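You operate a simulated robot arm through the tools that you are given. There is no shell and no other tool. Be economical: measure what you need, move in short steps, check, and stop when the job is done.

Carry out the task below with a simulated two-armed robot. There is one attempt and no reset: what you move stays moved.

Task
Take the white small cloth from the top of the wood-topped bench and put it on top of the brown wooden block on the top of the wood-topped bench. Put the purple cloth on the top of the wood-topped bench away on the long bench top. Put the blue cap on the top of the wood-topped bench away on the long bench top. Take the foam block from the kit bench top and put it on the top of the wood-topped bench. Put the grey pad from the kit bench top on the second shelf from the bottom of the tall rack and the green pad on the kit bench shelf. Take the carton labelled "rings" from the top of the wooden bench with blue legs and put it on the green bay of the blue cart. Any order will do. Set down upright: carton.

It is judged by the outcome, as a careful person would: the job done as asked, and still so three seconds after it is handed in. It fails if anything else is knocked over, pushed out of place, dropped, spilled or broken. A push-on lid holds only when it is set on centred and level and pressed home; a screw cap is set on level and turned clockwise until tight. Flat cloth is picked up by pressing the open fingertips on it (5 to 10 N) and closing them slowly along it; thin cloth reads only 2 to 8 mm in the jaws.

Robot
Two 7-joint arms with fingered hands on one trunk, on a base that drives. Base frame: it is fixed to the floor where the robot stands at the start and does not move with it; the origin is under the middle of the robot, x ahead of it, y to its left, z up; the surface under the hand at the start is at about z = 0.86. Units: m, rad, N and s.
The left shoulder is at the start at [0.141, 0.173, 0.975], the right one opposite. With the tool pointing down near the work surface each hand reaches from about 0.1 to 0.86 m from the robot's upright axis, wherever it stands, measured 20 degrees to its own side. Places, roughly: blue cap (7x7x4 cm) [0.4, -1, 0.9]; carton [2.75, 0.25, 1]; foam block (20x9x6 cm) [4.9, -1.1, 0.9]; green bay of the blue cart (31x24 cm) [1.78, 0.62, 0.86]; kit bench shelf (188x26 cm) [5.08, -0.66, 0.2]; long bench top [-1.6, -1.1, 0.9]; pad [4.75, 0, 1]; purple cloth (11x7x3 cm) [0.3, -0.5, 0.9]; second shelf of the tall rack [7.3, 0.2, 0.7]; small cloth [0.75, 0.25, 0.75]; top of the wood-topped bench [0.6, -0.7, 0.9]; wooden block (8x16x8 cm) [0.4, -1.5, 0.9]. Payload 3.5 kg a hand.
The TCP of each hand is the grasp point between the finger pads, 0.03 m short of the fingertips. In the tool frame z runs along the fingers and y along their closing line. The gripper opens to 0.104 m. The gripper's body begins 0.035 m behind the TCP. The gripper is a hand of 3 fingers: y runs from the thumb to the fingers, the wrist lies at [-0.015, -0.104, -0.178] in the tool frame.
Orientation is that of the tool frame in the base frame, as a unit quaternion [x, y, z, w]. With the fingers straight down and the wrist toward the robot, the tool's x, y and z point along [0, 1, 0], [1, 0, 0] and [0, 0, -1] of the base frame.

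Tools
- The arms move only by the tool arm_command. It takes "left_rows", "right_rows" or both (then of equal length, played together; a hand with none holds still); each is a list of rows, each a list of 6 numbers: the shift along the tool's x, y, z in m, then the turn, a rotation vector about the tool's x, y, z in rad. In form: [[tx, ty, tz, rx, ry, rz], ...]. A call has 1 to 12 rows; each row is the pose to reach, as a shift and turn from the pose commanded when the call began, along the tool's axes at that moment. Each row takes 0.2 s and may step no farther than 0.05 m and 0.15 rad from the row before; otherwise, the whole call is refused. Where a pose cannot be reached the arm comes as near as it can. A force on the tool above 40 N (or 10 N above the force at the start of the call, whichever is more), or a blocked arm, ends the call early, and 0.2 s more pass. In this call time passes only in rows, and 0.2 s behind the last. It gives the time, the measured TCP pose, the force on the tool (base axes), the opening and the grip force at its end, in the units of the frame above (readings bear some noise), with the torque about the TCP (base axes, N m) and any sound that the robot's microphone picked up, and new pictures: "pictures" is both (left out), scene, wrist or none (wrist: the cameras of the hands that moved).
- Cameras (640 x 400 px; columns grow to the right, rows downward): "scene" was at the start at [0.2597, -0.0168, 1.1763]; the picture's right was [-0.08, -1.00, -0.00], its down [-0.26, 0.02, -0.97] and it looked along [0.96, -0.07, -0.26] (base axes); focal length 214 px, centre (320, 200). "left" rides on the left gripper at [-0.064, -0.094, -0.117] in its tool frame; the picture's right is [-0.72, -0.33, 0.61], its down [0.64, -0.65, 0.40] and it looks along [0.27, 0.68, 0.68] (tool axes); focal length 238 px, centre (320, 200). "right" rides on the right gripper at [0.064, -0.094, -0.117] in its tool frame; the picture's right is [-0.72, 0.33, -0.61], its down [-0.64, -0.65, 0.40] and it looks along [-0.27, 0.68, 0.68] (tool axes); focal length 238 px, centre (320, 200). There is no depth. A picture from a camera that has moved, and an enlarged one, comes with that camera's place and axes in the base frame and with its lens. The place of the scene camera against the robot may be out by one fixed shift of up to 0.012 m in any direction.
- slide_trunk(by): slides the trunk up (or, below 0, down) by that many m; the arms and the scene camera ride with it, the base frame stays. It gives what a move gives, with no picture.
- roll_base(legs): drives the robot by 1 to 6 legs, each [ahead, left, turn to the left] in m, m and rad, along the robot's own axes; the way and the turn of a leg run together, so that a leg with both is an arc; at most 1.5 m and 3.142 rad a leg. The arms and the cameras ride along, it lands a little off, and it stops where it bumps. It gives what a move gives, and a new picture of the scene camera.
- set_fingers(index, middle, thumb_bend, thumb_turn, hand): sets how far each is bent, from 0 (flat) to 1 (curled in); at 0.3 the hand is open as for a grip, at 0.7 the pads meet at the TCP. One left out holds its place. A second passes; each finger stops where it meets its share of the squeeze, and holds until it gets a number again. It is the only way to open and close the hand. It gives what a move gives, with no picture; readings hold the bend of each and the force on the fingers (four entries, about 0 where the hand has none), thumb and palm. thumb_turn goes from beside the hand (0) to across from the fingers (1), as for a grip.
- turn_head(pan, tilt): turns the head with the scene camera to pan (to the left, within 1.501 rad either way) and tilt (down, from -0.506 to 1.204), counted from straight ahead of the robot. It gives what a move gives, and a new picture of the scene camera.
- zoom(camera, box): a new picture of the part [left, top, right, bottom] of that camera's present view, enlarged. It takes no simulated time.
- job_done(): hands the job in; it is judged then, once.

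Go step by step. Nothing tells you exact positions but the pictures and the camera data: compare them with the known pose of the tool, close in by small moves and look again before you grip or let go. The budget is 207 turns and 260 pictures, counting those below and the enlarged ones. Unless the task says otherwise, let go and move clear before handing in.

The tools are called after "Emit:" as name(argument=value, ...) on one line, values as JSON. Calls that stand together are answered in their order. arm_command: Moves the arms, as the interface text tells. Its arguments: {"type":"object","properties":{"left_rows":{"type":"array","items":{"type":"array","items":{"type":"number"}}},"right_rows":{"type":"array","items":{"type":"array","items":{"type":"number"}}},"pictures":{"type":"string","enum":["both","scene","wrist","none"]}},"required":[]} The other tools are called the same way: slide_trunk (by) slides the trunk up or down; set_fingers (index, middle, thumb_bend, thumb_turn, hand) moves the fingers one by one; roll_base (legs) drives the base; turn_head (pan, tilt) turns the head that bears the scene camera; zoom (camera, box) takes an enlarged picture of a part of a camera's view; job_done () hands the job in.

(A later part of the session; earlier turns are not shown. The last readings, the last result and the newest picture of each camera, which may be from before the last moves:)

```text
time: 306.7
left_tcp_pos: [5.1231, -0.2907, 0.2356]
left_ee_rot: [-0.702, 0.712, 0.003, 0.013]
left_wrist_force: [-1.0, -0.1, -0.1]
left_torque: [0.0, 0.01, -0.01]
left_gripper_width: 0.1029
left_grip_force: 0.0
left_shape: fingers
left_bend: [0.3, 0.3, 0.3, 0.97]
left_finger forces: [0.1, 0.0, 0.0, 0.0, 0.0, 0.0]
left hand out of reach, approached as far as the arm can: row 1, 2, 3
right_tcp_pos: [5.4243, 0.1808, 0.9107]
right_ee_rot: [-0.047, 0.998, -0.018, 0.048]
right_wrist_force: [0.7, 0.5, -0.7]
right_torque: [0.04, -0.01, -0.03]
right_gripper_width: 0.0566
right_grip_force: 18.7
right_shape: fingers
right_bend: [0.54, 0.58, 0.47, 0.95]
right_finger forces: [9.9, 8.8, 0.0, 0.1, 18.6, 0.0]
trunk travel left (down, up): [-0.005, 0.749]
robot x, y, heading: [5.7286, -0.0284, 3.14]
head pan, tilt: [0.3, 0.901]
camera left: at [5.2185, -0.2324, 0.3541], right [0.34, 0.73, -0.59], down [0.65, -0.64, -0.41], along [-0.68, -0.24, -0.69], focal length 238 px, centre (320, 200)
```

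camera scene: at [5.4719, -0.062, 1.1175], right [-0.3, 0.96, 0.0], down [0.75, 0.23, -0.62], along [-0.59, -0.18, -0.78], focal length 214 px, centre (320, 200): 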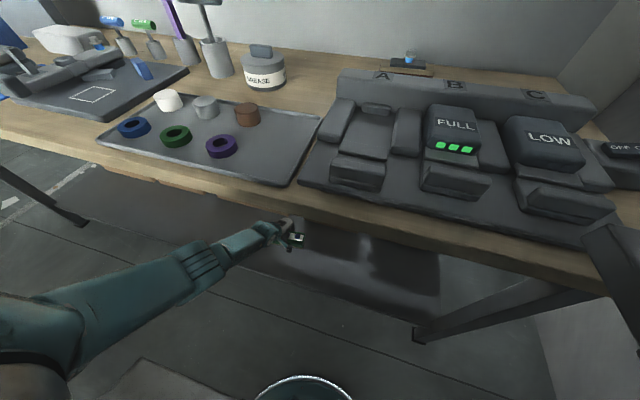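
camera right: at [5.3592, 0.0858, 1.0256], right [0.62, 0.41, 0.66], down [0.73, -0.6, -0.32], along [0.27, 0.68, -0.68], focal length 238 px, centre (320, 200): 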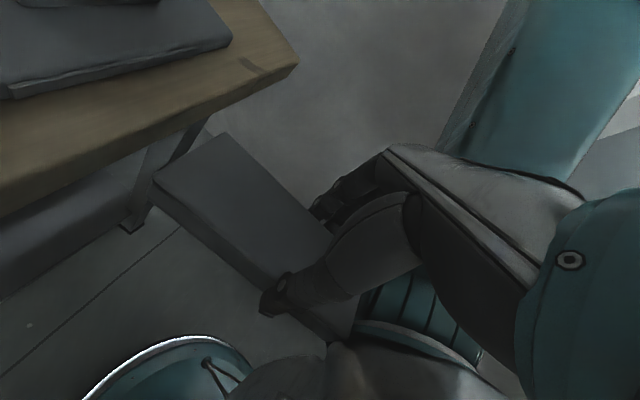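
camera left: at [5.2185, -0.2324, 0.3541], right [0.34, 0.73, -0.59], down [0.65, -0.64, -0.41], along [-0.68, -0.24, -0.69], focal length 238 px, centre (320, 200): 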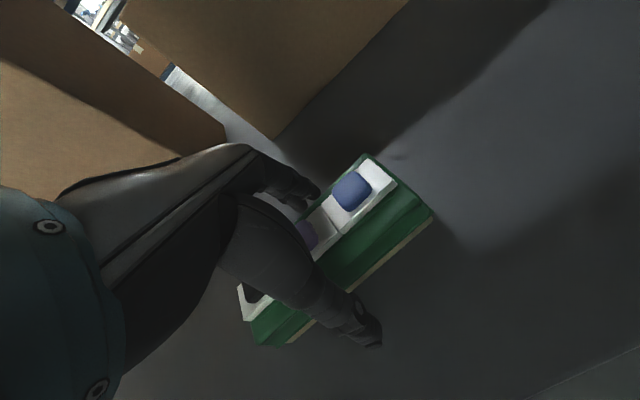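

Released. The arm won't lift by itself here, so I raise with the trunk.

Emit:
slide_trunk(by=0.08)

Emit:
zoom(camera="left", box=[0, 0, 640, 400])

```text
time: 307.9
left_tcp_pos: [5.0925, -0.2922, 0.3642]
left_ee_rot: [-0.705, 0.708, 0.036, -0.033]
left_wrist_force: [-0.3, 0.1, -0.1]
left_torque: [0.05, 0.01, 0.0]
left_gripper_width: 0.1028
left_grip_force: 0.1
left_shape: fingers
left_bend: [0.3, 0.3, 0.3, 0.97]
left_finger forces: [0.1, 0.1, 0.0, 0.1, 0.0, 0.1]
right_tcp_pos: [5.4233, 0.1813, 0.9914]
right_ee_rot: [-0.047, 0.998, -0.018, 0.048]
right_wrist_force: [0.9, -0.5, -1.7]
right_torque: [0.03, -0.02, -0.01]
right_gripper_width: 0.0566
right_grip_force: 18.1
right_shape: fingers
right_bend: [0.54, 0.58, 0.47, 0.95]
right_finger forces: [9.9, 8.8, 0.0, 0.0, 18.5, 0.1]
trunk travel left (down, up): [-0.085, 0.669]
robot x, y, heading: [5.7286, -0.0329, 3.145]
head pan, tilt: [0.3, 0.901]
```

```text
1.00 times, centred on (320, 200) of left (not enlarged: the box is as wide or as high as the picture)
camera zoom: at [5.1985, -0.2293, 0.4702], right [0.27, 0.72, -0.64], down [0.61, -0.64, -0.47], along [-0.75, -0.26, -0.61], focal length 238 px, centre (320, 200)
```

zoom: 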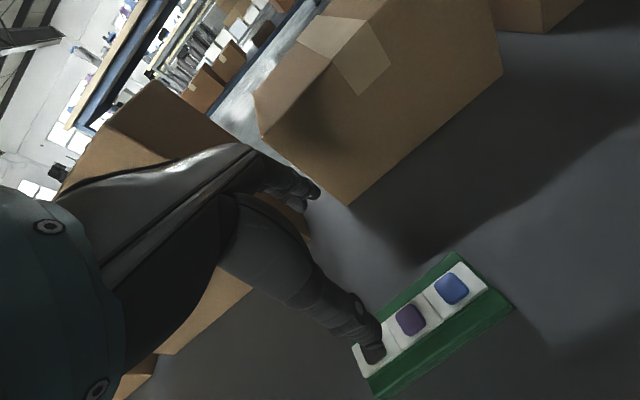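

The green pad sits on the shelf with its tiles intact. Back out and turn round towards the tall rack.

Emit:
roll_base(legs=[[-0.5, 0, 0], [0, 0, 3.13]])

Emit:
turn_head(pan=0.0, tilt=0.35)

```text
time: 318.1
left_tcp_pos: [6.871, 0.2032, 0.3642]
left_ee_rot: [0.723, 0.689, 0.034, 0.037]
left_wrist_force: [0.1, 0.2, 0.0]
left_torque: [-0.03, -0.01, -0.03]
left_gripper_width: 0.1028
left_grip_force: 0.1
left_shape: fingers
left_bend: [0.3, 0.3, 0.3, 0.97]
left_finger forces: [0.0, 0.0, 0.1, 0.0, 0.0, 0.0]
right_tcp_pos: [6.5208, -0.254, 0.99]
right_ee_rot: [0.998, 0.026, -0.046, -0.02]
right_wrist_force: [0.2, 1.1, -1.7]
right_torque: [0.02, 0.03, 0.0]
right_gripper_width: 0.0567
right_grip_force: 18.3
right_shape: fingers
right_bend: [0.54, 0.58, 0.48, 0.95]
right_finger forces: [9.8, 8.7, 0.0, 0.1, 18.5, 0.0]
trunk travel left (down, up): [-0.085, 0.669]
robot x, y, heading: [6.2265, -0.0288, -0.045]
head pan, tilt: [0.3, 0.901]
camera scene: at [6.473, -0.028, 1.1284], right [0.25, -0.97, 0.0], down [-0.76, -0.2, -0.62], along [0.6, 0.16, -0.78], focal length 214 px, centre (320, 200)
```

scene: 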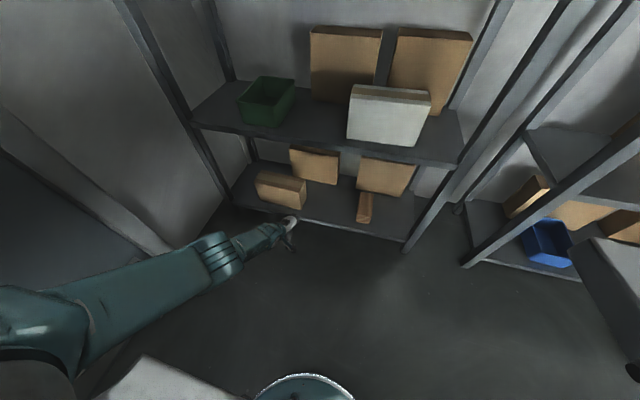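

```text
time: 319.1
left_tcp_pos: [6.8717, 0.2037, 0.3651]
left_ee_rot: [0.723, 0.689, 0.033, 0.037]
left_wrist_force: [0.1, 0.1, 0.1]
left_torque: [0.0, 0.02, 0.02]
left_gripper_width: 0.1027
left_grip_force: 0.0
left_shape: fingers
left_bend: [0.3, 0.3, 0.3, 0.97]
left_finger forces: [0.0, 0.1, 0.0, 0.0, 0.1, 0.1]
right_tcp_pos: [6.52, -0.2546, 0.9917]
right_ee_rot: [0.998, 0.025, -0.047, -0.019]
right_wrist_force: [0.5, 0.1, -1.5]
right_torque: [-0.01, 0.03, 0.0]
right_gripper_width: 0.0567
right_grip_force: 18.9
right_shape: fingers
right_bend: [0.54, 0.58, 0.48, 0.95]
right_finger forces: [9.7, 8.6, 0.0, 0.1, 18.4, 0.0]
trunk travel left (down, up): [-0.085, 0.669]
robot x, y, heading: [6.2269, -0.0315, -0.044]
head pan, tilt: [0.0, 0.351]
camera scene: at [6.493, -0.0512, 1.1759], right [-0.04, -1.0, 0.0], down [-0.34, 0.02, -0.94], along [0.94, -0.04, -0.34], focal length 214 px, centre (320, 200)
```

scene: 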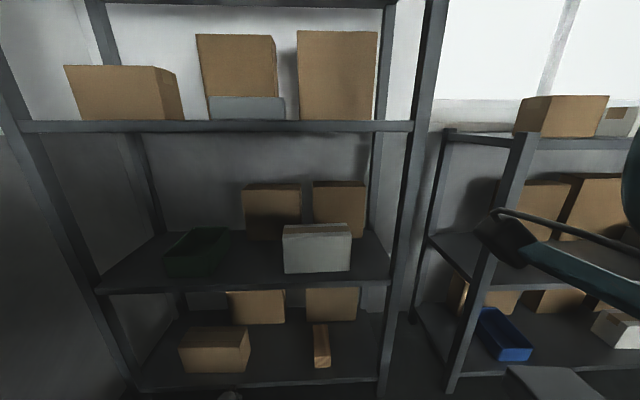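

The second shelf (z≈0.7) has a free gap at y≈0.155 between the green bin and the white box. First bring the left arm up out of the way and level the right hand.

Emit:
arm_command(left_rows=[[0, -0.02, -0.045, 0, 0, 0], [0, -0.04, -0.09, 0, 0, 0], [0, -0.06, -0.135, 0, 0, 0], [0, -0.08, -0.18, 0, 0, 0], [0, -0.1, -0.225, 0, 0, 0], [0, -0.12, -0.27, 0, 0, 0], [0, -0.14, -0.315, 0, 0, 0], [0, -0.16, -0.36, 0, 0, 0], [0, -0.18, -0.405, 0, 0, 0], [0, -0.2, -0.45, 0, 0, 0], [0, -0.21, -0.495, 0, 0, 0], [0, -0.21, -0.54, 0, 0, 0]], right_rows=[[0, 0, 0, -0.019, 0.047, 0.025], [0, 0, 0, -0.038, 0.094, 0.05], [0, 0, 0, -0.038, 0.094, 0.05], [0, 0, 0, -0.038, 0.094, 0.05], [0, 0, 0, -0.038, 0.094, 0.05], [0, 0, 0, -0.038, 0.094, 0.05], [0, 0, 0, -0.038, 0.094, 0.05], [0, 0, 0, -0.038, 0.094, 0.05], [0, 0, 0, -0.038, 0.094, 0.05], [0, 0, 0, -0.038, 0.094, 0.05], [0, 0, 0, -0.038, 0.094, 0.05], [0, 0, 0, -0.038, 0.094, 0.05]], pictures="scene")

```text
time: 321.6
left_tcp_pos: [6.8711, 0.2057, 0.3649]
left_ee_rot: [0.723, 0.689, 0.033, 0.038]
left_wrist_force: [-0.3, 0.0, -0.9]
left_torque: [0.01, 0.01, 0.03]
left_gripper_width: 0.1028
left_grip_force: 0.0
left_shape: fingers
left_bend: [0.3, 0.3, 0.3, 0.97]
left_finger forces: [0.0, 0.1, 0.1, 0.0, 0.1, 0.0]
left hand out of reach, approached as far as the arm can: row 1, 2, 3, 4, 5, 6, 7, 8, 9, 10, 11, 12
right_tcp_pos: [6.5204, -0.2536, 0.9907]
right_ee_rot: [1.0, 0.0, -0.001, -0.001]
right_wrist_force: [-0.4, 0.0, -0.9]
right_torque: [-0.03, 0.03, -0.01]
right_gripper_width: 0.0565
right_grip_force: 19.0
right_shape: fingers
right_bend: [0.54, 0.58, 0.48, 0.95]
right_finger forces: [9.7, 8.7, 0.0, 0.1, 18.4, 0.0]
trunk travel left (down, up): [-0.085, 0.669]
robot x, y, heading: [6.2257, -0.0301, -0.041]
head pan, tilt: [0.0, 0.351]
camera scene: at [6.493, -0.0513, 1.176], right [-0.04, -1.0, 0.0], down [-0.34, 0.02, -0.94], along [0.94, -0.04, -0.34], focal length 214 px, centre (320, 200)
```

scene: 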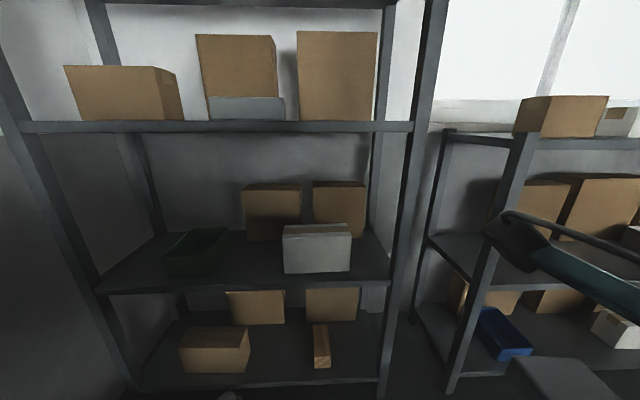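

The right hand is level. Try to free the left arm by moving it inward and yawing.

Emit:
arm_command(left_rows=[[0.04, 0, 0, 0, 0, 0], [0.08, 0, 0, 0, 0, 0], [0.12, 0, 0, 0, 0, 0], [0.16, -0.02, 0, 0, 0, 0]], pictures="none")

Emit:
arm_command(left_rows=[[0, 0, -0.03, -0.1, 0, 0], [0, 0, -0.06, -0.2, 0, 0], [0, 0, -0.09, -0.3, 0, 0], [0, 0, -0.12, -0.4, 0, 0]], pictures="none")

```text
time: 322.6
left_tcp_pos: [6.8562, 0.3513, 0.3885]
left_ee_rot: [0.722, 0.69, 0.032, 0.038]
left_wrist_force: [0.7, 0.6, 0.3]
left_torque: [0.05, -0.05, -0.02]
left_gripper_width: 0.1031
left_grip_force: 0.1
left_shape: fingers
left_bend: [0.3, 0.3, 0.3, 0.98]
left_finger forces: [0.0, 0.0, 0.1, 0.1, 0.0, 0.1]
left hand out of reach, approached as far as the arm can: row 2, 3, 4
right_tcp_pos: [6.5199, -0.2543, 0.9923]
right_ee_rot: [1.0, -0.001, 0.0, 0.0]
right_wrist_force: [-1.0, 0.4, -1.4]
right_torque: [-0.02, 0.07, 0.0]
right_gripper_width: 0.0568
right_grip_force: 18.5
right_shape: fingers
right_bend: [0.54, 0.58, 0.48, 0.95]
right_finger forces: [9.8, 8.7, 0.0, 0.0, 18.4, 0.1]
trunk travel left (down, up): [-0.085, 0.669]
robot x, y, heading: [6.2255, -0.027, -0.049]
head pan, tilt: [0.0, 0.351]
```

```text
time: 323.6
left_tcp_pos: [6.8432, 0.3563, 0.5064]
left_ee_rot: [0.701, 0.669, 0.17, 0.18]
left_wrist_force: [0.7, 0.4, 0.0]
left_torque: [0.0, -0.01, -0.02]
left_gripper_width: 0.1029
left_grip_force: 0.0
left_shape: fingers
left_bend: [0.3, 0.3, 0.3, 0.98]
left_finger forces: [0.1, 0.0, 0.0, 0.0, 0.0, 0.0]
left hand out of reach, approached as far as the arm can: row 1
right_tcp_pos: [6.5208, -0.2534, 0.9914]
right_ee_rot: [1.0, -0.001, 0.0, 0.0]
right_wrist_force: [-0.2, -0.2, -0.9]
right_torque: [-0.02, 0.05, 0.02]
right_gripper_width: 0.0567
right_grip_force: 18.3
right_shape: fingers
right_bend: [0.54, 0.58, 0.48, 0.95]
right_finger forces: [9.6, 8.7, 0.0, 0.0, 18.4, 0.0]
trunk travel left (down, up): [-0.085, 0.669]
robot x, y, heading: [6.2264, -0.0322, -0.044]
head pan, tilt: [0.0, 0.351]
```

Freed. Keep withdrawing along the tool axis (up and back).

Emit:
arm_command(left_rows=[[0, 0, -0.045, 0, 0, 0], [0, 0, -0.09, 0, 0, 0], [0, 0, -0.135, 0, 0, 0], [0, 0, -0.18, 0, 0, 0], [0, 0, -0.225, 0, 0, 0], [0, 0, -0.27, 0, 0, 0], [0, 0, -0.315, 0, 0, 0], [0, 0, -0.36, 0.1, 0, 0], [0, 0, -0.4, 0.2, 0, 0], [0, 0, -0.44, 0.3, 0, 0], [0, 0, -0.48, 0.4, 0, 0], [0, 0, -0.5, 0.47, 0, 0]], pictures="scene")

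```text
time: 326.2
left_tcp_pos: [6.6036, 0.3668, 0.9472]
left_ee_rot: [0.724, 0.69, 0.007, 0.011]
left_wrist_force: [-1.3, 0.0, -0.4]
left_torque: [0.0, -0.01, -0.01]
left_gripper_width: 0.1031
left_grip_force: 0.1
left_shape: fingers
left_bend: [0.3, 0.3, 0.3, 0.98]
left_finger forces: [0.0, 0.0, 0.0, 0.1, 0.0, 0.1]
left hand out of reach, approached as far as the arm can: row 8, 9, 10
right_tcp_pos: [6.5209, -0.254, 0.9903]
right_ee_rot: [1.0, 0.0, 0.001, 0.0]
right_wrist_force: [0.2, -0.3, -2.1]
right_torque: [-0.02, -0.02, 0.0]
right_gripper_width: 0.0566
right_grip_force: 18.0
right_shape: fingers
right_bend: [0.54, 0.58, 0.48, 0.95]
right_finger forces: [9.7, 8.6, 0.1, 0.1, 18.4, 0.0]
trunk travel left (down, up): [-0.085, 0.669]
robot x, y, heading: [6.2264, -0.0297, -0.042]
head pan, tilt: [0.0, 0.351]
camera scene: at [6.4931, -0.0513, 1.1759], right [-0.04, -1.0, 0.0], down [-0.34, 0.02, -0.94], along [0.94, -0.04, -0.34], focal length 214 px, centre (320, 200)
```

scene: 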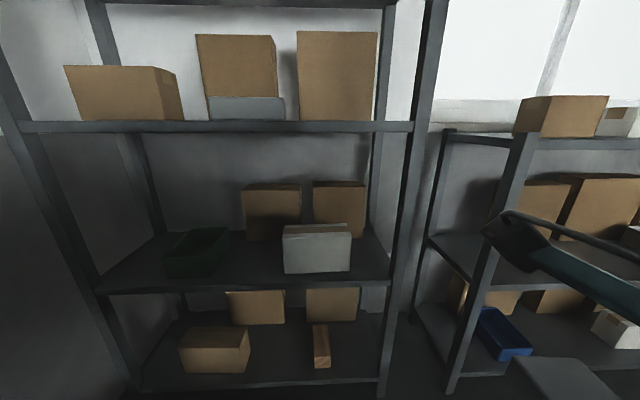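

I'll turn the robot ~0.45 rad left so the left elbow keeps away from the wall, extend the right hand at z≈0.80, then drive it into the gap.

Emit:
roll_base(legs=[[0, 0, 0.49]])

Emit:
arm_command(right_rows=[[0.03, 0, 0.02, 0, 0, 0], [0.07, 0, 0.04, 0, 0, 0], [0.11, 0, 0.06, 0, 0, 0], [0.15, 0, 0.08, 0, 0, 0], [0.19, 0, 0.1, 0, 0, 0], [0.23, 0, 0.12, 0, 0, 0], [0.27, 0, 0.14, 0, 0, 0], [0.3, 0, 0.16, 0, 0, 0], [0.33, 0, 0.18, 0, 0, 0]])

```text
time: 328.1
left_tcp_pos: [6.3734, 0.4977, 0.9473]
left_ee_rot: [0.535, 0.845, 0.011, 0.01]
left_wrist_force: [-0.5, -0.4, -0.2]
left_torque: [0.02, -0.03, 0.0]
left_gripper_width: 0.103
left_grip_force: 0.0
left_shape: fingers
left_bend: [0.3, 0.3, 0.3, 0.98]
left_finger forces: [0.0, 0.0, 0.0, 0.0, 0.0, 0.1]
right_tcp_pos: [6.5927, -0.0887, 0.9908]
right_ee_rot: [0.97, 0.244, 0.0, 0.0]
right_wrist_force: [0.3, 0.0, -1.3]
right_torque: [-0.02, 0.02, 0.01]
right_gripper_width: 0.0569
right_grip_force: 18.1
right_shape: fingers
right_bend: [0.54, 0.58, 0.48, 0.95]
right_finger forces: [9.8, 8.6, 0.1, 0.0, 18.3, 0.1]
trunk travel left (down, up): [-0.085, 0.669]
robot x, y, heading: [6.223, -0.0287, 0.448]
head pan, tilt: [0.0, 0.351]
camera scene: at [6.4669, 0.0768, 1.176], right [0.43, -0.9, 0.0], down [-0.31, -0.15, -0.94], along [0.85, 0.4, -0.34], focal length 214 px, centre (320, 200)
```

scene: 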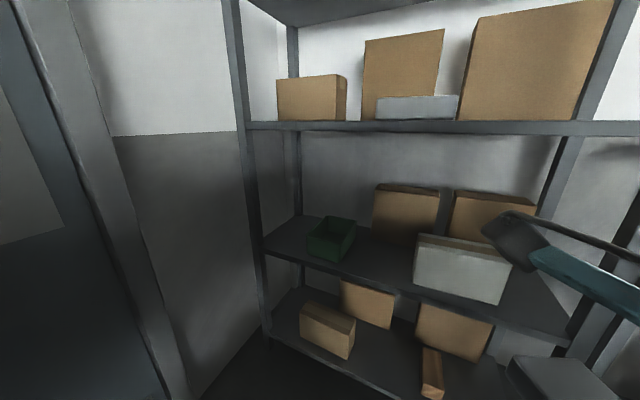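

```text
time: 330.1
left_tcp_pos: [6.3738, 0.4988, 0.9468]
left_ee_rot: [0.534, 0.845, 0.011, 0.01]
left_wrist_force: [-0.1, -0.1, -0.1]
left_torque: [-0.01, 0.02, 0.01]
left_gripper_width: 0.1031
left_grip_force: 0.0
left_shape: fingers
left_bend: [0.3, 0.3, 0.3, 0.98]
left_finger forces: [0.0, 0.0, 0.1, 0.0, 0.0, 0.1]
right_tcp_pos: [6.8816, 0.0649, 0.8109]
right_ee_rot: [0.97, 0.242, 0.001, 0.0]
right_wrist_force: [-0.2, 0.5, -2.5]
right_torque: [-0.02, 0.02, 0.03]
right_gripper_width: 0.0566
right_grip_force: 18.0
right_shape: fingers
right_bend: [0.54, 0.58, 0.48, 0.95]
right_finger forces: [9.8, 8.7, 0.1, 0.0, 18.5, 0.1]
trunk travel left (down, up): [-0.085, 0.669]
robot x, y, heading: [6.224, -0.0315, 0.449]
head pan, tilt: [0.0, 0.351]
camera scene: at [6.4673, 0.0769, 1.1758], right [0.43, -0.9, 0.0], down [-0.31, -0.15, -0.94], along [0.85, 0.4, -0.34], focal length 214 px, centre (320, 200)
camera right: at [6.8952, 0.18, 0.9281], right [-0.48, -0.63, 0.61], down [-0.87, 0.27, -0.4], along [0.08, -0.73, -0.68], focal length 238 px, centre (320, 200)
```

scene: 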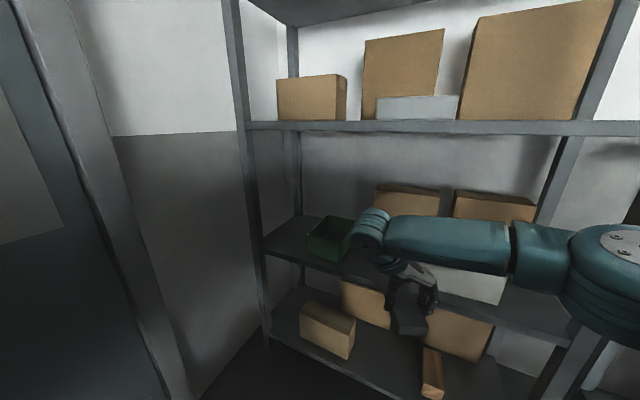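
right: 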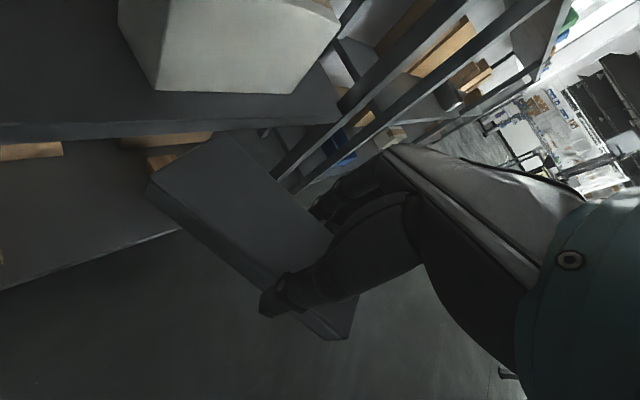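

Gap confirmed: white box ends at y≈0.037, bin begins at ≈0.285. Drive the pad in to (7.15, 0.16).

Emit:
roll_base(legs=[[0.283, -0.03, 0]])

Emit:
zoom(camera="right", box=[0, 0, 640, 400])

```text
time: 332.0
left_tcp_pos: [6.6429, 0.5938, 0.946]
left_ee_rot: [0.535, 0.845, 0.012, 0.01]
left_wrist_force: [-0.5, -0.7, -0.2]
left_torque: [0.02, 0.01, 0.01]
left_gripper_width: 0.103
left_grip_force: 0.1
left_shape: fingers
left_bend: [0.3, 0.3, 0.3, 0.98]
left_finger forces: [0.1, 0.0, 0.0, 0.1, 0.1, 0.0]
right_tcp_pos: [7.1522, 0.1611, 0.8102]
right_ee_rot: [0.97, 0.243, 0.0, -0.001]
right_wrist_force: [-0.3, -0.5, -0.8]
right_torque: [-0.03, 0.01, -0.01]
right_gripper_width: 0.0567
right_grip_force: 18.4
right_shape: fingers
right_bend: [0.54, 0.58, 0.48, 0.95]
right_finger forces: [9.8, 8.7, 0.1, 0.0, 18.4, 0.1]
trunk travel left (down, up): [-0.085, 0.669]
robot x, y, heading: [6.4954, 0.0683, 0.448]
head pan, tilt: [0.0, 0.351]
camera scene: at [6.7371, 0.1725, 1.1758], right [0.43, -0.9, 0.0], down [-0.31, -0.15, -0.94], along [0.85, 0.41, -0.34], focal length 214 px, centre (320, 200)
```

scene: 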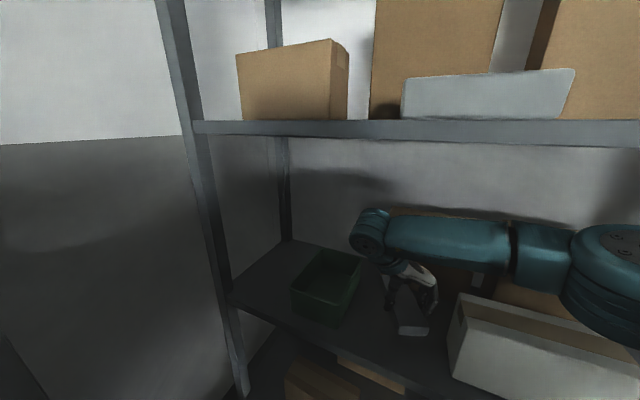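

```text
1.00 times, centred on (320, 200) of right (not enlarged: the box is as wide or as high as the picture)
camera zoom: at [7.1645, 0.276, 0.9283], right [-0.48, -0.63, 0.61], down [-0.87, 0.27, -0.4], along [0.08, -0.73, -0.68], focal length 238 px, centre (320, 200)
```

zoom: 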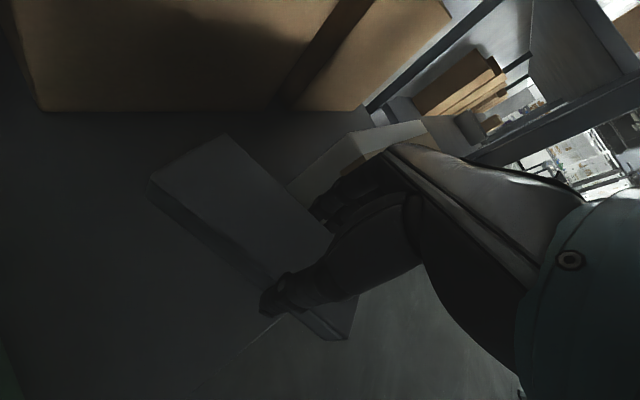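

By triangulation the shelf is at z≈0.66 with its front edge at x≈7.09, so move 6 cm further in.

Emit:
roll_base(legs=[[0.06, -0.012, 0]])

Emit:
arm_command(right_rows=[[0, 0, 0.03, 0, 0, 0], [0, 0, 0.06, 0, 0, 0], [0, 0, 0.08, 0, 0, 0]], pictures="wrist")

```text
time: 333.0
left_tcp_pos: [6.7008, 0.6093, 0.9468]
left_ee_rot: [0.534, 0.845, 0.011, 0.009]
left_wrist_force: [-0.5, 0.2, 0.5]
left_torque: [0.03, 0.01, 0.02]
left_gripper_width: 0.1028
left_grip_force: 0.1
left_shape: fingers
left_bend: [0.3, 0.3, 0.3, 0.98]
left_finger forces: [0.0, 0.0, 0.0, 0.0, 0.0, 0.0]
right_tcp_pos: [7.2101, 0.1764, 0.8113]
right_ee_rot: [0.97, 0.243, 0.0, 0.0]
right_wrist_force: [0.2, -0.2, -0.9]
right_torque: [-0.03, 0.04, 0.02]
right_gripper_width: 0.0568
right_grip_force: 18.0
right_shape: fingers
right_bend: [0.54, 0.58, 0.48, 0.95]
right_finger forces: [9.8, 8.7, 0.0, 0.0, 18.3, 0.0]
trunk travel left (down, up): [-0.085, 0.669]
robot x, y, heading: [6.5531, 0.0753, 0.446]
head pan, tilt: [0.0, 0.351]
camera scene: at [6.7959, 0.1873, 1.1758], right [0.43, -0.9, 0.0], down [-0.31, -0.15, -0.94], along [0.85, 0.41, -0.34], focal length 214 px, centre (320, 200)
```

scene: 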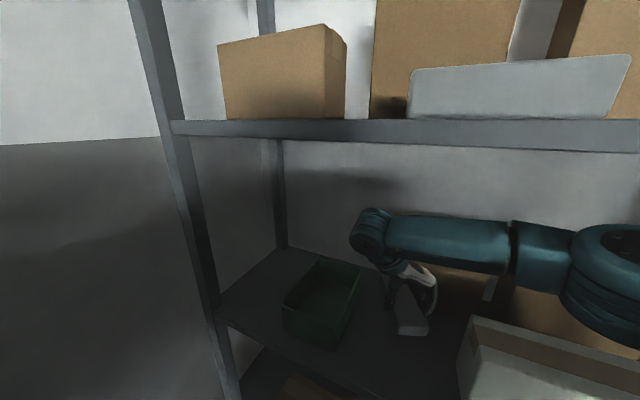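

```text
time: 333.8
left_tcp_pos: [6.7009, 0.6085, 0.9455]
left_ee_rot: [0.534, 0.845, 0.012, 0.009]
left_wrist_force: [0.1, 0.2, -0.6]
left_torque: [0.01, 0.01, 0.02]
left_gripper_width: 0.1031
left_grip_force: 0.1
left_shape: fingers
left_bend: [0.3, 0.3, 0.3, 0.98]
left_finger forces: [0.1, 0.0, 0.0, 0.0, 0.0, 0.1]
right_tcp_pos: [7.2109, 0.1769, 0.731]
right_ee_rot: [0.97, 0.243, 0.001, 0.0]
right_wrist_force: [-0.3, 0.8, -1.3]
right_torque: [-0.03, 0.05, -0.01]
right_gripper_width: 0.0569
right_grip_force: 18.1
right_shape: fingers
right_bend: [0.54, 0.58, 0.48, 0.95]
right_finger forces: [9.8, 8.7, 0.0, 0.1, 18.3, 0.0]
trunk travel left (down, up): [-0.085, 0.669]
robot x, y, heading: [6.5513, 0.0827, 0.446]
head pan, tilt: [0.0, 0.351]
camera right: at [7.2233, 0.2909, 0.849], right [-0.48, -0.63, 0.61], down [-0.87, 0.27, -0.4], along [0.09, -0.73, -0.68], focal length 238 px, centre (320, 200)
```

right: 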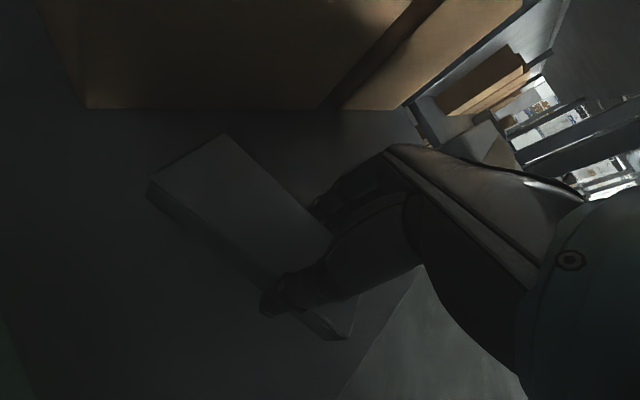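

Continue down to contact.

Emit:
arm_command(right_rows=[[0, 0, 0.012, 0, 0, 0], [0, 0, 0.02, 0, 0, 0], [0, 0, 0.026, 0, 0, 0], [0, 0, 0.03, 0, 0, 0], [0, 0, 0.034, 0, 0, 0], [0, 0, 0.038, 0, 0, 0], [0, 0, 0.042, 0, 0, 0]], pictures="none")

```text
time: 335.5
left_tcp_pos: [6.6994, 0.6077, 0.948]
left_ee_rot: [0.534, 0.845, 0.013, 0.01]
left_wrist_force: [-0.8, 0.4, 0.4]
left_torque: [-0.04, -0.01, 0.0]
left_gripper_width: 0.103
left_grip_force: 0.1
left_shape: fingers
left_bend: [0.3, 0.3, 0.3, 0.98]
left_finger forces: [0.1, 0.1, 0.0, 0.0, 0.0, 0.0]
right_tcp_pos: [7.2118, 0.1768, 0.6976]
right_ee_rot: [0.971, 0.241, 0.007, 0.001]
right_wrist_force: [-7.2, -2.3, 25.3]
right_torque: [-0.23, 0.13, -0.09]
right_gripper_width: 0.0576
right_grip_force: 21.8
right_shape: fingers
right_bend: [0.54, 0.57, 0.47, 0.96]
right_finger forces: [10.6, 10.5, 0.0, 0.0, 22.7, 0.0]
trunk travel left (down, up): [-0.085, 0.669]
robot x, y, heading: [6.5541, 0.0801, 0.449]
head pan, tilt: [0.0, 0.351]
stopped in row 7 (right hand): the force on the tool passed its limit at 41 N (the readings are from after the stop); the commanded pose is now the measured one
```

Contact at 0.698. Ease off slightly, release, lift and back out.

Emit:
arm_command(right_rows=[[0, 0, -0.003, 0, 0, 0]], pictures="none")

Emit:
set_fingers(hand="right", index=0.3, middle=0.3, thumb_bend=0.3)

Emit:
arm_command(right_rows=[[0, 0, -0.03, 0, 0, 0], [0, 0, -0.07, 0, 0, 0], [0, 0, -0.11, 0, 0, 0]])

```text
time: 335.9
left_tcp_pos: [6.6986, 0.6083, 0.9457]
left_ee_rot: [0.534, 0.845, 0.012, 0.01]
left_wrist_force: [-0.3, 0.2, -0.8]
left_torque: [0.01, -0.01, 0.01]
left_gripper_width: 0.1032
left_grip_force: 0.0
left_shape: fingers
left_bend: [0.3, 0.3, 0.3, 0.98]
left_finger forces: [0.0, 0.0, 0.0, 0.1, 0.1, 0.0]
right_tcp_pos: [7.2111, 0.1773, 0.6989]
right_ee_rot: [0.97, 0.242, 0.006, 0.001]
right_wrist_force: [-4.1, -2.2, 20.5]
right_torque: [-0.26, 0.02, -0.05]
right_gripper_width: 0.0573
right_grip_force: 21.9
right_shape: fingers
right_bend: [0.54, 0.57, 0.47, 0.96]
right_finger forces: [10.6, 10.4, 0.1, 0.0, 21.9, 0.1]
trunk travel left (down, up): [-0.085, 0.669]
robot x, y, heading: [6.5549, 0.0794, 0.448]
head pan, tilt: [0.0, 0.351]
```

```text
time: 336.9
left_tcp_pos: [6.7003, 0.6088, 0.9463]
left_ee_rot: [0.534, 0.845, 0.011, 0.01]
left_wrist_force: [0.7, 0.9, 0.3]
left_torque: [0.03, -0.03, 0.01]
left_gripper_width: 0.1031
left_grip_force: 0.0
left_shape: fingers
left_bend: [0.3, 0.3, 0.3, 0.98]
left_finger forces: [0.0, 0.0, 0.0, 0.1, 0.0, 0.0]
right_tcp_pos: [7.2125, 0.177, 0.6956]
right_ee_rot: [0.97, 0.243, 0.005, 0.0]
right_wrist_force: [0.3, -0.3, 0.3]
right_torque: [0.01, -0.02, 0.03]
right_gripper_width: 0.1026
right_grip_force: 0.1
right_shape: fingers
right_bend: [0.3, 0.3, 0.3, 0.97]
right_finger forces: [0.1, 0.1, 0.0, 0.0, 0.0, 0.0]
trunk travel left (down, up): [-0.085, 0.669]
robot x, y, heading: [6.5526, 0.0797, 0.446]
head pan, tilt: [0.0, 0.351]
```

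```text
time: 337.7
left_tcp_pos: [6.7005, 0.6082, 0.9459]
left_ee_rot: [0.534, 0.845, 0.012, 0.009]
left_wrist_force: [-0.8, -0.3, -0.2]
left_torque: [0.02, 0.01, 0.0]
left_gripper_width: 0.1031
left_grip_force: 0.1
left_shape: fingers
left_bend: [0.3, 0.3, 0.3, 0.98]
left_finger forces: [0.0, 0.0, 0.0, 0.0, 0.0, 0.1]
right_tcp_pos: [7.2104, 0.1767, 0.8066]
right_ee_rot: [0.97, 0.242, 0.005, -0.001]
right_wrist_force: [-0.5, 0.1, 0.1]
right_torque: [0.02, 0.0, 0.04]
right_gripper_width: 0.1031
right_grip_force: 0.1
right_shape: fingers
right_bend: [0.3, 0.3, 0.3, 0.97]
right_finger forces: [0.0, 0.1, 0.1, 0.0, 0.1, 0.1]
trunk travel left (down, up): [-0.085, 0.669]
robot x, y, heading: [6.557, 0.0783, 0.447]
head pan, tilt: [0.0, 0.351]
camera scene: at [6.795, 0.187, 1.1761], right [0.43, -0.9, 0.0], down [-0.31, -0.15, -0.94], along [0.85, 0.41, -0.34], focal length 214 px, centre (320, 200)
camera right: at [7.2231, 0.2906, 0.9244], right [-0.49, -0.63, 0.61], down [-0.87, 0.28, -0.41], along [0.09, -0.73, -0.68], focal length 238 px, centre (320, 200)
```

scene: 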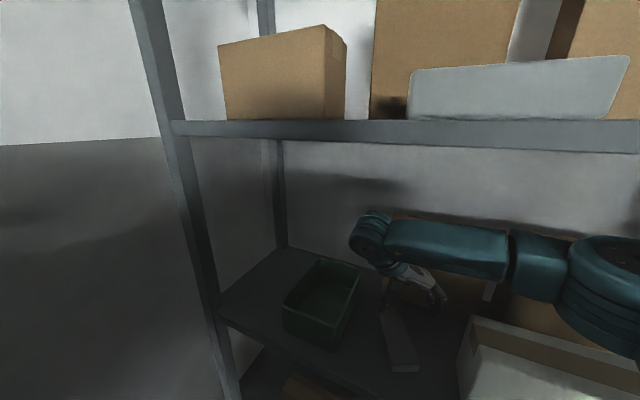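
right: 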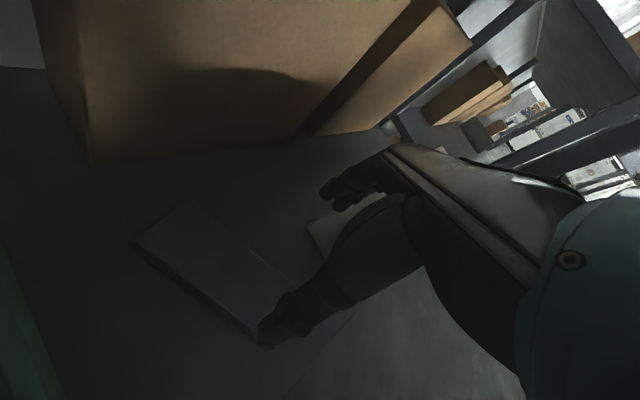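

The grey pad is on the shelf. Back out of the rack, unwind the right hand's yaw, and head for the foam block.

Emit:
roll_base(legs=[[-0.45, 0, 0]])

Emit:
arm_command(right_rows=[[-0.03, 0, -0.02, 0, 0, -0.13], [-0.06, 0, -0.04, 0, 0, -0.26], [-0.09, 0, -0.06, 0, 0, -0.39], [-0.12, 0, -0.08, 0, 0, -0.52], [-0.15, 0, -0.1, 0, 0, -0.65], [-0.15, 0, -0.12, 0, 0, -0.78], [-0.15, 0, -0.14, 0, 0, -0.91], [-0.15, 0, -0.16, 0, 0, -1.04], [-0.15, 0, -0.18, 0, 0, -1.17], [-0.15, 0, -0.18, 0, 0, -1.3], [-0.15, 0, -0.18, 0, 0, -1.43], [-0.15, 0, -0.18, 0, 0, -1.5]], left_rows=[[-0.01, 0.01, -0.01, 0, 0, 0], [-0.03, 0.02, -0.02, 0, 0, 0], [-0.05, 0.03, -0.03, 0, 0, 0], [-0.07, 0.04, -0.04, 0, 0, 0], [-0.09, 0.05, -0.05, 0, 0, 0], [-0.11, 0.06, -0.06, 0, 0, 0], [-0.13, 0.07, -0.07, 0, 0, 0], [-0.15, 0.08, -0.08, 0, 0, 0], [-0.17, 0.09, -0.1, 0, 0, 0], [-0.18, 0.1, -0.1, 0, 0, 0], [-0.18, 0.1, -0.1, 0, 0, 0], [-0.18, 0.1, -0.1, 0, 0, 0]], pictures="none")

Emit:
slide_trunk(by=0.25)

Emit:
roll_base(legs=[[0, 0, 2.69]])

```text
time: 340.4
left_tcp_pos: [6.3009, 0.4174, 0.9474]
left_ee_rot: [0.534, 0.845, 0.011, 0.009]
left_wrist_force: [0.2, 0.0, 0.3]
left_torque: [0.01, 0.02, -0.01]
left_gripper_width: 0.1029
left_grip_force: 0.1
left_shape: fingers
left_bend: [0.3, 0.3, 0.3, 0.98]
left_finger forces: [0.0, 0.1, 0.0, 0.0, 0.1, 0.1]
right_tcp_pos: [6.8111, -0.014, 0.8061]
right_ee_rot: [0.97, 0.242, 0.004, 0.0]
right_wrist_force: [0.4, 0.5, 0.4]
right_torque: [0.0, -0.05, 0.02]
right_gripper_width: 0.1028
right_grip_force: 0.0
right_shape: fingers
right_bend: [0.3, 0.3, 0.3, 0.97]
right_finger forces: [0.1, 0.1, 0.0, 0.0, 0.0, 0.0]
trunk travel left (down, up): [-0.085, 0.669]
robot x, y, heading: [6.1562, -0.1071, 0.447]
head pan, tilt: [0.0, 0.351]
camera scene: at [6.3953, -0.0041, 1.1761], right [0.43, -0.9, 0.0], down [-0.31, -0.15, -0.94], along [0.85, 0.41, -0.34], focal length 214 px, centre (320, 200)
```

scene: 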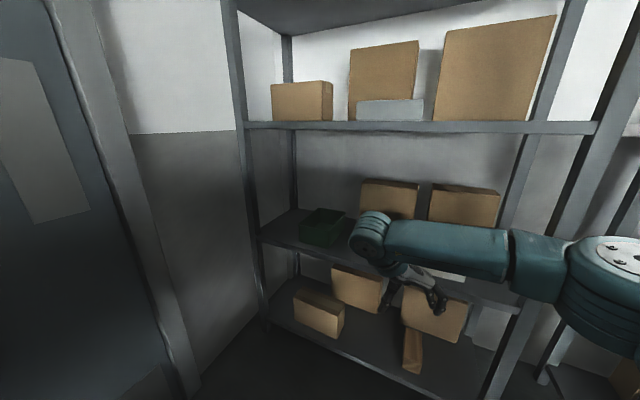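

```text
time: 343.0
left_tcp_pos: [6.4667, 0.298, 1.0501]
left_ee_rot: [0.533, 0.846, 0.011, 0.009]
left_wrist_force: [0.7, 0.3, -0.1]
left_torque: [0.0, -0.02, 0.01]
left_gripper_width: 0.1031
left_grip_force: 0.1
left_shape: fingers
left_bend: [0.3, 0.3, 0.3, 0.98]
left_finger forces: [0.0, 0.0, 0.0, 0.0, 0.1, 0.1]
right_tcp_pos: [6.6763, -0.0855, 0.9849]
right_ee_rot: [0.543, 0.839, 0.003, 0.003]
right_wrist_force: [0.0, -0.4, 0.6]
right_torque: [0.03, -0.01, 0.03]
right_gripper_width: 0.1028
right_grip_force: 0.0
right_shape: fingers
right_bend: [0.3, 0.3, 0.3, 0.97]
right_finger forces: [0.1, 0.0, 0.0, 0.1, 0.0, 0.0]
trunk travel left (down, up): [-0.085, 0.669]
robot x, y, heading: [6.1545, -0.1094, 0.443]
head pan, tilt: [0.0, 0.351]
```

```text
time: 345.6
left_tcp_pos: [6.4652, 0.2982, 1.3011]
left_ee_rot: [0.535, 0.845, 0.012, 0.009]
left_wrist_force: [0.3, -0.6, 0.4]
left_torque: [0.02, 0.01, 0.01]
left_gripper_width: 0.1031
left_grip_force: 0.1
left_shape: fingers
left_bend: [0.3, 0.3, 0.3, 0.98]
left_finger forces: [0.0, 0.1, 0.1, 0.1, 0.1, 0.1]
right_tcp_pos: [6.6778, -0.0843, 1.2351]
right_ee_rot: [0.545, 0.838, 0.003, 0.002]
right_wrist_force: [0.3, -0.2, 0.3]
right_torque: [0.02, -0.04, 0.02]
right_gripper_width: 0.1025
right_grip_force: 0.1
right_shape: fingers
right_bend: [0.3, 0.3, 0.3, 0.97]
right_finger forces: [0.0, 0.1, 0.0, 0.1, 0.0, 0.0]
trunk travel left (down, up): [-0.335, 0.419]
robot x, y, heading: [6.1558, -0.1102, 0.448]
head pan, tilt: [0.0, 0.351]
```

```text
time: 352.4
left_tcp_pos: [5.6989, -0.3508, 1.2995]
left_ee_rot: [0.71, -0.704, -0.011, 0.009]
left_wrist_force: [0.1, -0.5, -0.1]
left_torque: [0.02, 0.02, 0.0]
left_gripper_width: 0.1031
left_grip_force: 0.0
left_shape: fingers
left_bend: [0.3, 0.3, 0.3, 0.98]
left_finger forces: [0.1, 0.0, 0.1, 0.1, 0.0, 0.1]
right_tcp_pos: [5.6684, 0.0866, 1.2337]
right_ee_rot: [-0.702, 0.712, 0.004, -0.003]
right_wrist_force: [-1.0, 0.3, -0.4]
right_torque: [0.02, 0.01, 0.0]
right_gripper_width: 0.1027
right_grip_force: 0.1
right_shape: fingers
right_bend: [0.3, 0.3, 0.3, 0.97]
right_finger forces: [0.1, 0.0, 0.0, 0.0, 0.0, 0.0]
trunk travel left (down, up): [-0.335, 0.419]
robot x, y, heading: [6.1534, -0.1147, -3.13]
head pan, tilt: [0.0, 0.351]
camera scene: at [6.0025, -0.1224, 1.4351], right [-0.01, 1.0, 0.0], down [0.34, 0.0, -0.94], along [-0.94, -0.01, -0.34], focal length 214 px, centre (320, 200)
```

scene: 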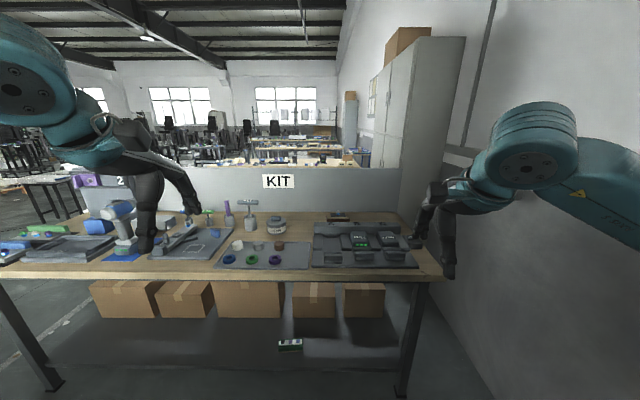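

Green pad is visible on the shelf. Strafe to the foam block and approach.

Emit:
roll_base(legs=[[0, 0.9, -0.01], [0.45, 0, 0]])

Emit:
turn_head(pan=0.1, tilt=0.6)

Emit:
zoom(camera="scene", box=[220, 140, 420, 265])

Emit:
zoom(camera="left", box=[0, 0, 640, 400])

```text
time: 359.5
left_tcp_pos: [5.2536, -1.2518, 1.2988]
left_ee_rot: [-0.705, 0.709, 0.012, -0.009]
left_wrist_force: [0.0, -0.1, 0.0]
left_torque: [-0.03, -0.05, -0.01]
left_gripper_width: 0.1032
left_grip_force: 0.0
left_shape: fingers
left_bend: [0.3, 0.3, 0.3, 0.98]
left_finger forces: [0.1, 0.1, 0.0, 0.1, 0.1, 0.1]
right_tcp_pos: [5.2284, -0.8172, 1.2359]
right_ee_rot: [-0.696, 0.718, 0.002, -0.003]
right_wrist_force: [0.0, 0.1, -0.2]
right_torque: [0.0, -0.03, 0.0]
right_gripper_width: 0.1029
right_grip_force: 0.2
right_shape: fingers
right_bend: [0.3, 0.3, 0.3, 0.97]
right_finger forces: [0.0, 0.0, 0.0, 0.0, 0.1, 0.0]
trunk travel left (down, up): [-0.335, 0.419]
robot x, y, heading: [5.7084, -1.0228, 3.138]
head pan, tilt: [0.0, 0.351]
camera scene: at [5.5598, -1.0292, 1.4351], right [0.0, 1.0, 0.0], down [0.34, 0.0, -0.94], along [-0.94, 0.0, -0.34], focal length 214 px, centre (320, 200)
```

scene: 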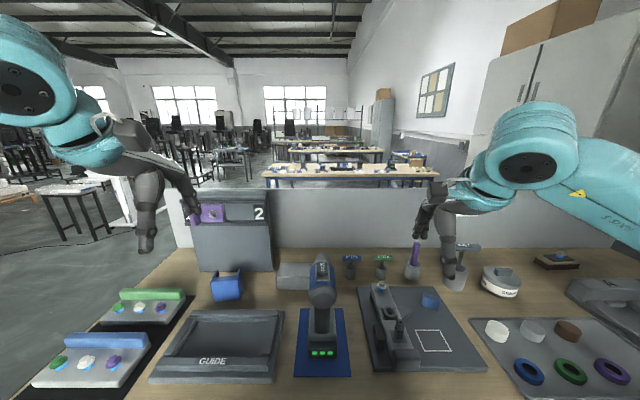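

```text
time: 360.2
left_tcp_pos: [5.254, -1.2525, 1.2997]
left_ee_rot: [-0.705, 0.709, 0.012, -0.009]
left_wrist_force: [-0.2, -0.9, 0.0]
left_torque: [-0.02, -0.02, 0.01]
left_gripper_width: 0.1032
left_grip_force: 0.2
left_shape: fingers
left_bend: [0.3, 0.3, 0.3, 0.98]
left_finger forces: [0.1, 0.0, 0.0, 0.1, 0.1, 0.1]
right_tcp_pos: [5.2278, -0.8162, 1.2356]
right_ee_rot: [-0.697, 0.717, 0.003, -0.003]
right_wrist_force: [0.5, 0.8, 0.9]
right_torque: [-0.02, 0.0, 0.03]
right_gripper_width: 0.1029
right_grip_force: 0.1
right_shape: fingers
right_bend: [0.3, 0.3, 0.3, 0.97]
right_finger forces: [0.0, 0.0, 0.1, 0.0, 0.0, 0.0]
trunk travel left (down, up): [-0.335, 0.419]
robot x, y, heading: [5.7127, -1.0205, 3.135]
head pan, tilt: [0.099, 0.6]
camera scene: at [5.5657, -1.0379, 1.4124], right [-0.1, 1.0, 0.0], down [0.56, 0.06, -0.83], along [-0.82, -0.08, -0.56], focal length 214 px, centre (320, 200)
```

scene: 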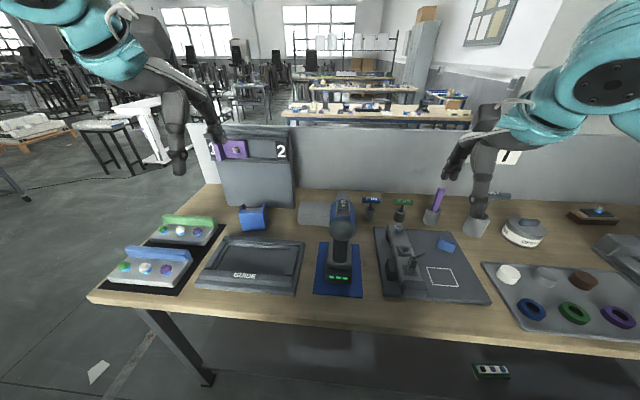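

```text
3.20 times, centred on (320, 202) of scene
camera zoom: at [5.5657, -1.0379, 1.4124], right [-0.1, 1.0, 0.0], down [0.56, 0.06, -0.83], along [-0.82, -0.08, -0.56], focal length 686 px, centre (320, 192)
```

zoom: 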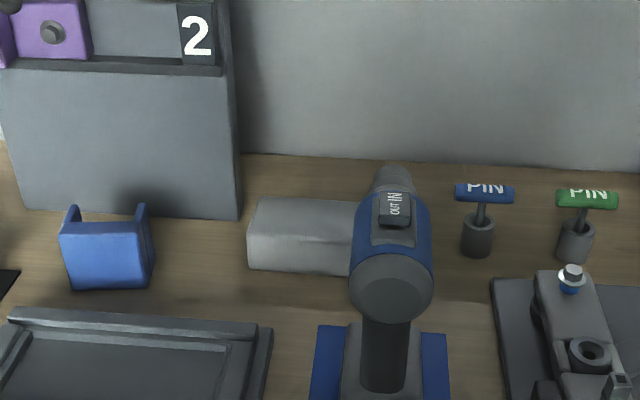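

```text
1.00 times, centred on (320, 200) of left (not enlarged: the box is as wide or as high as the picture)
camera zoom: at [5.3527, -1.1897, 1.4134], right [0.31, 0.72, -0.62], down [0.64, -0.64, -0.43], along [-0.7, -0.26, -0.66], focal length 238 px, centre (320, 200)
```

zoom: 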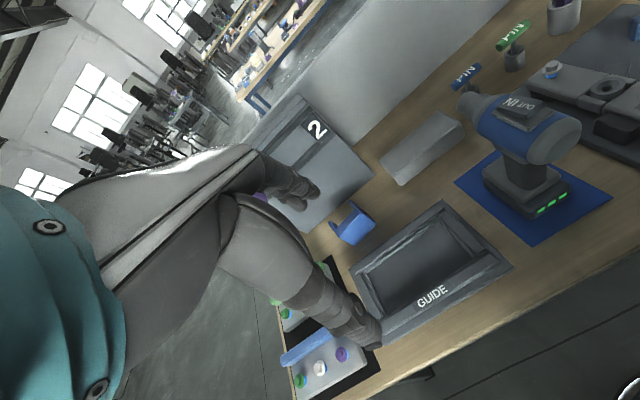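

Emit:
zoom(camera="left", box=[350, 90, 510, 190])

```text
4.00 times, centred on (430, 140) of left
camera zoom: at [5.3527, -1.1897, 1.4134], right [0.31, 0.72, -0.62], down [0.64, -0.64, -0.43], along [-0.7, -0.26, -0.66], focal length 953 px, centre (-120, 440)
```

zoom: 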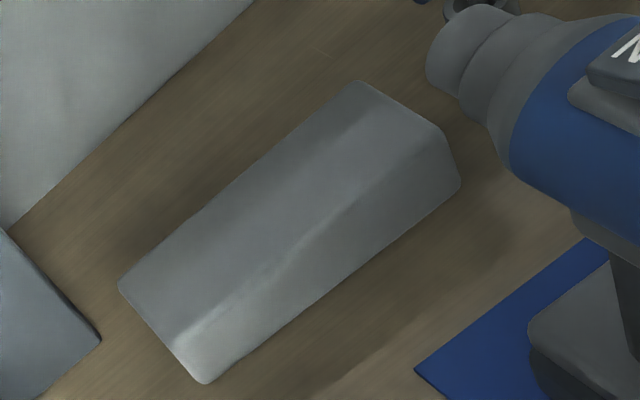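

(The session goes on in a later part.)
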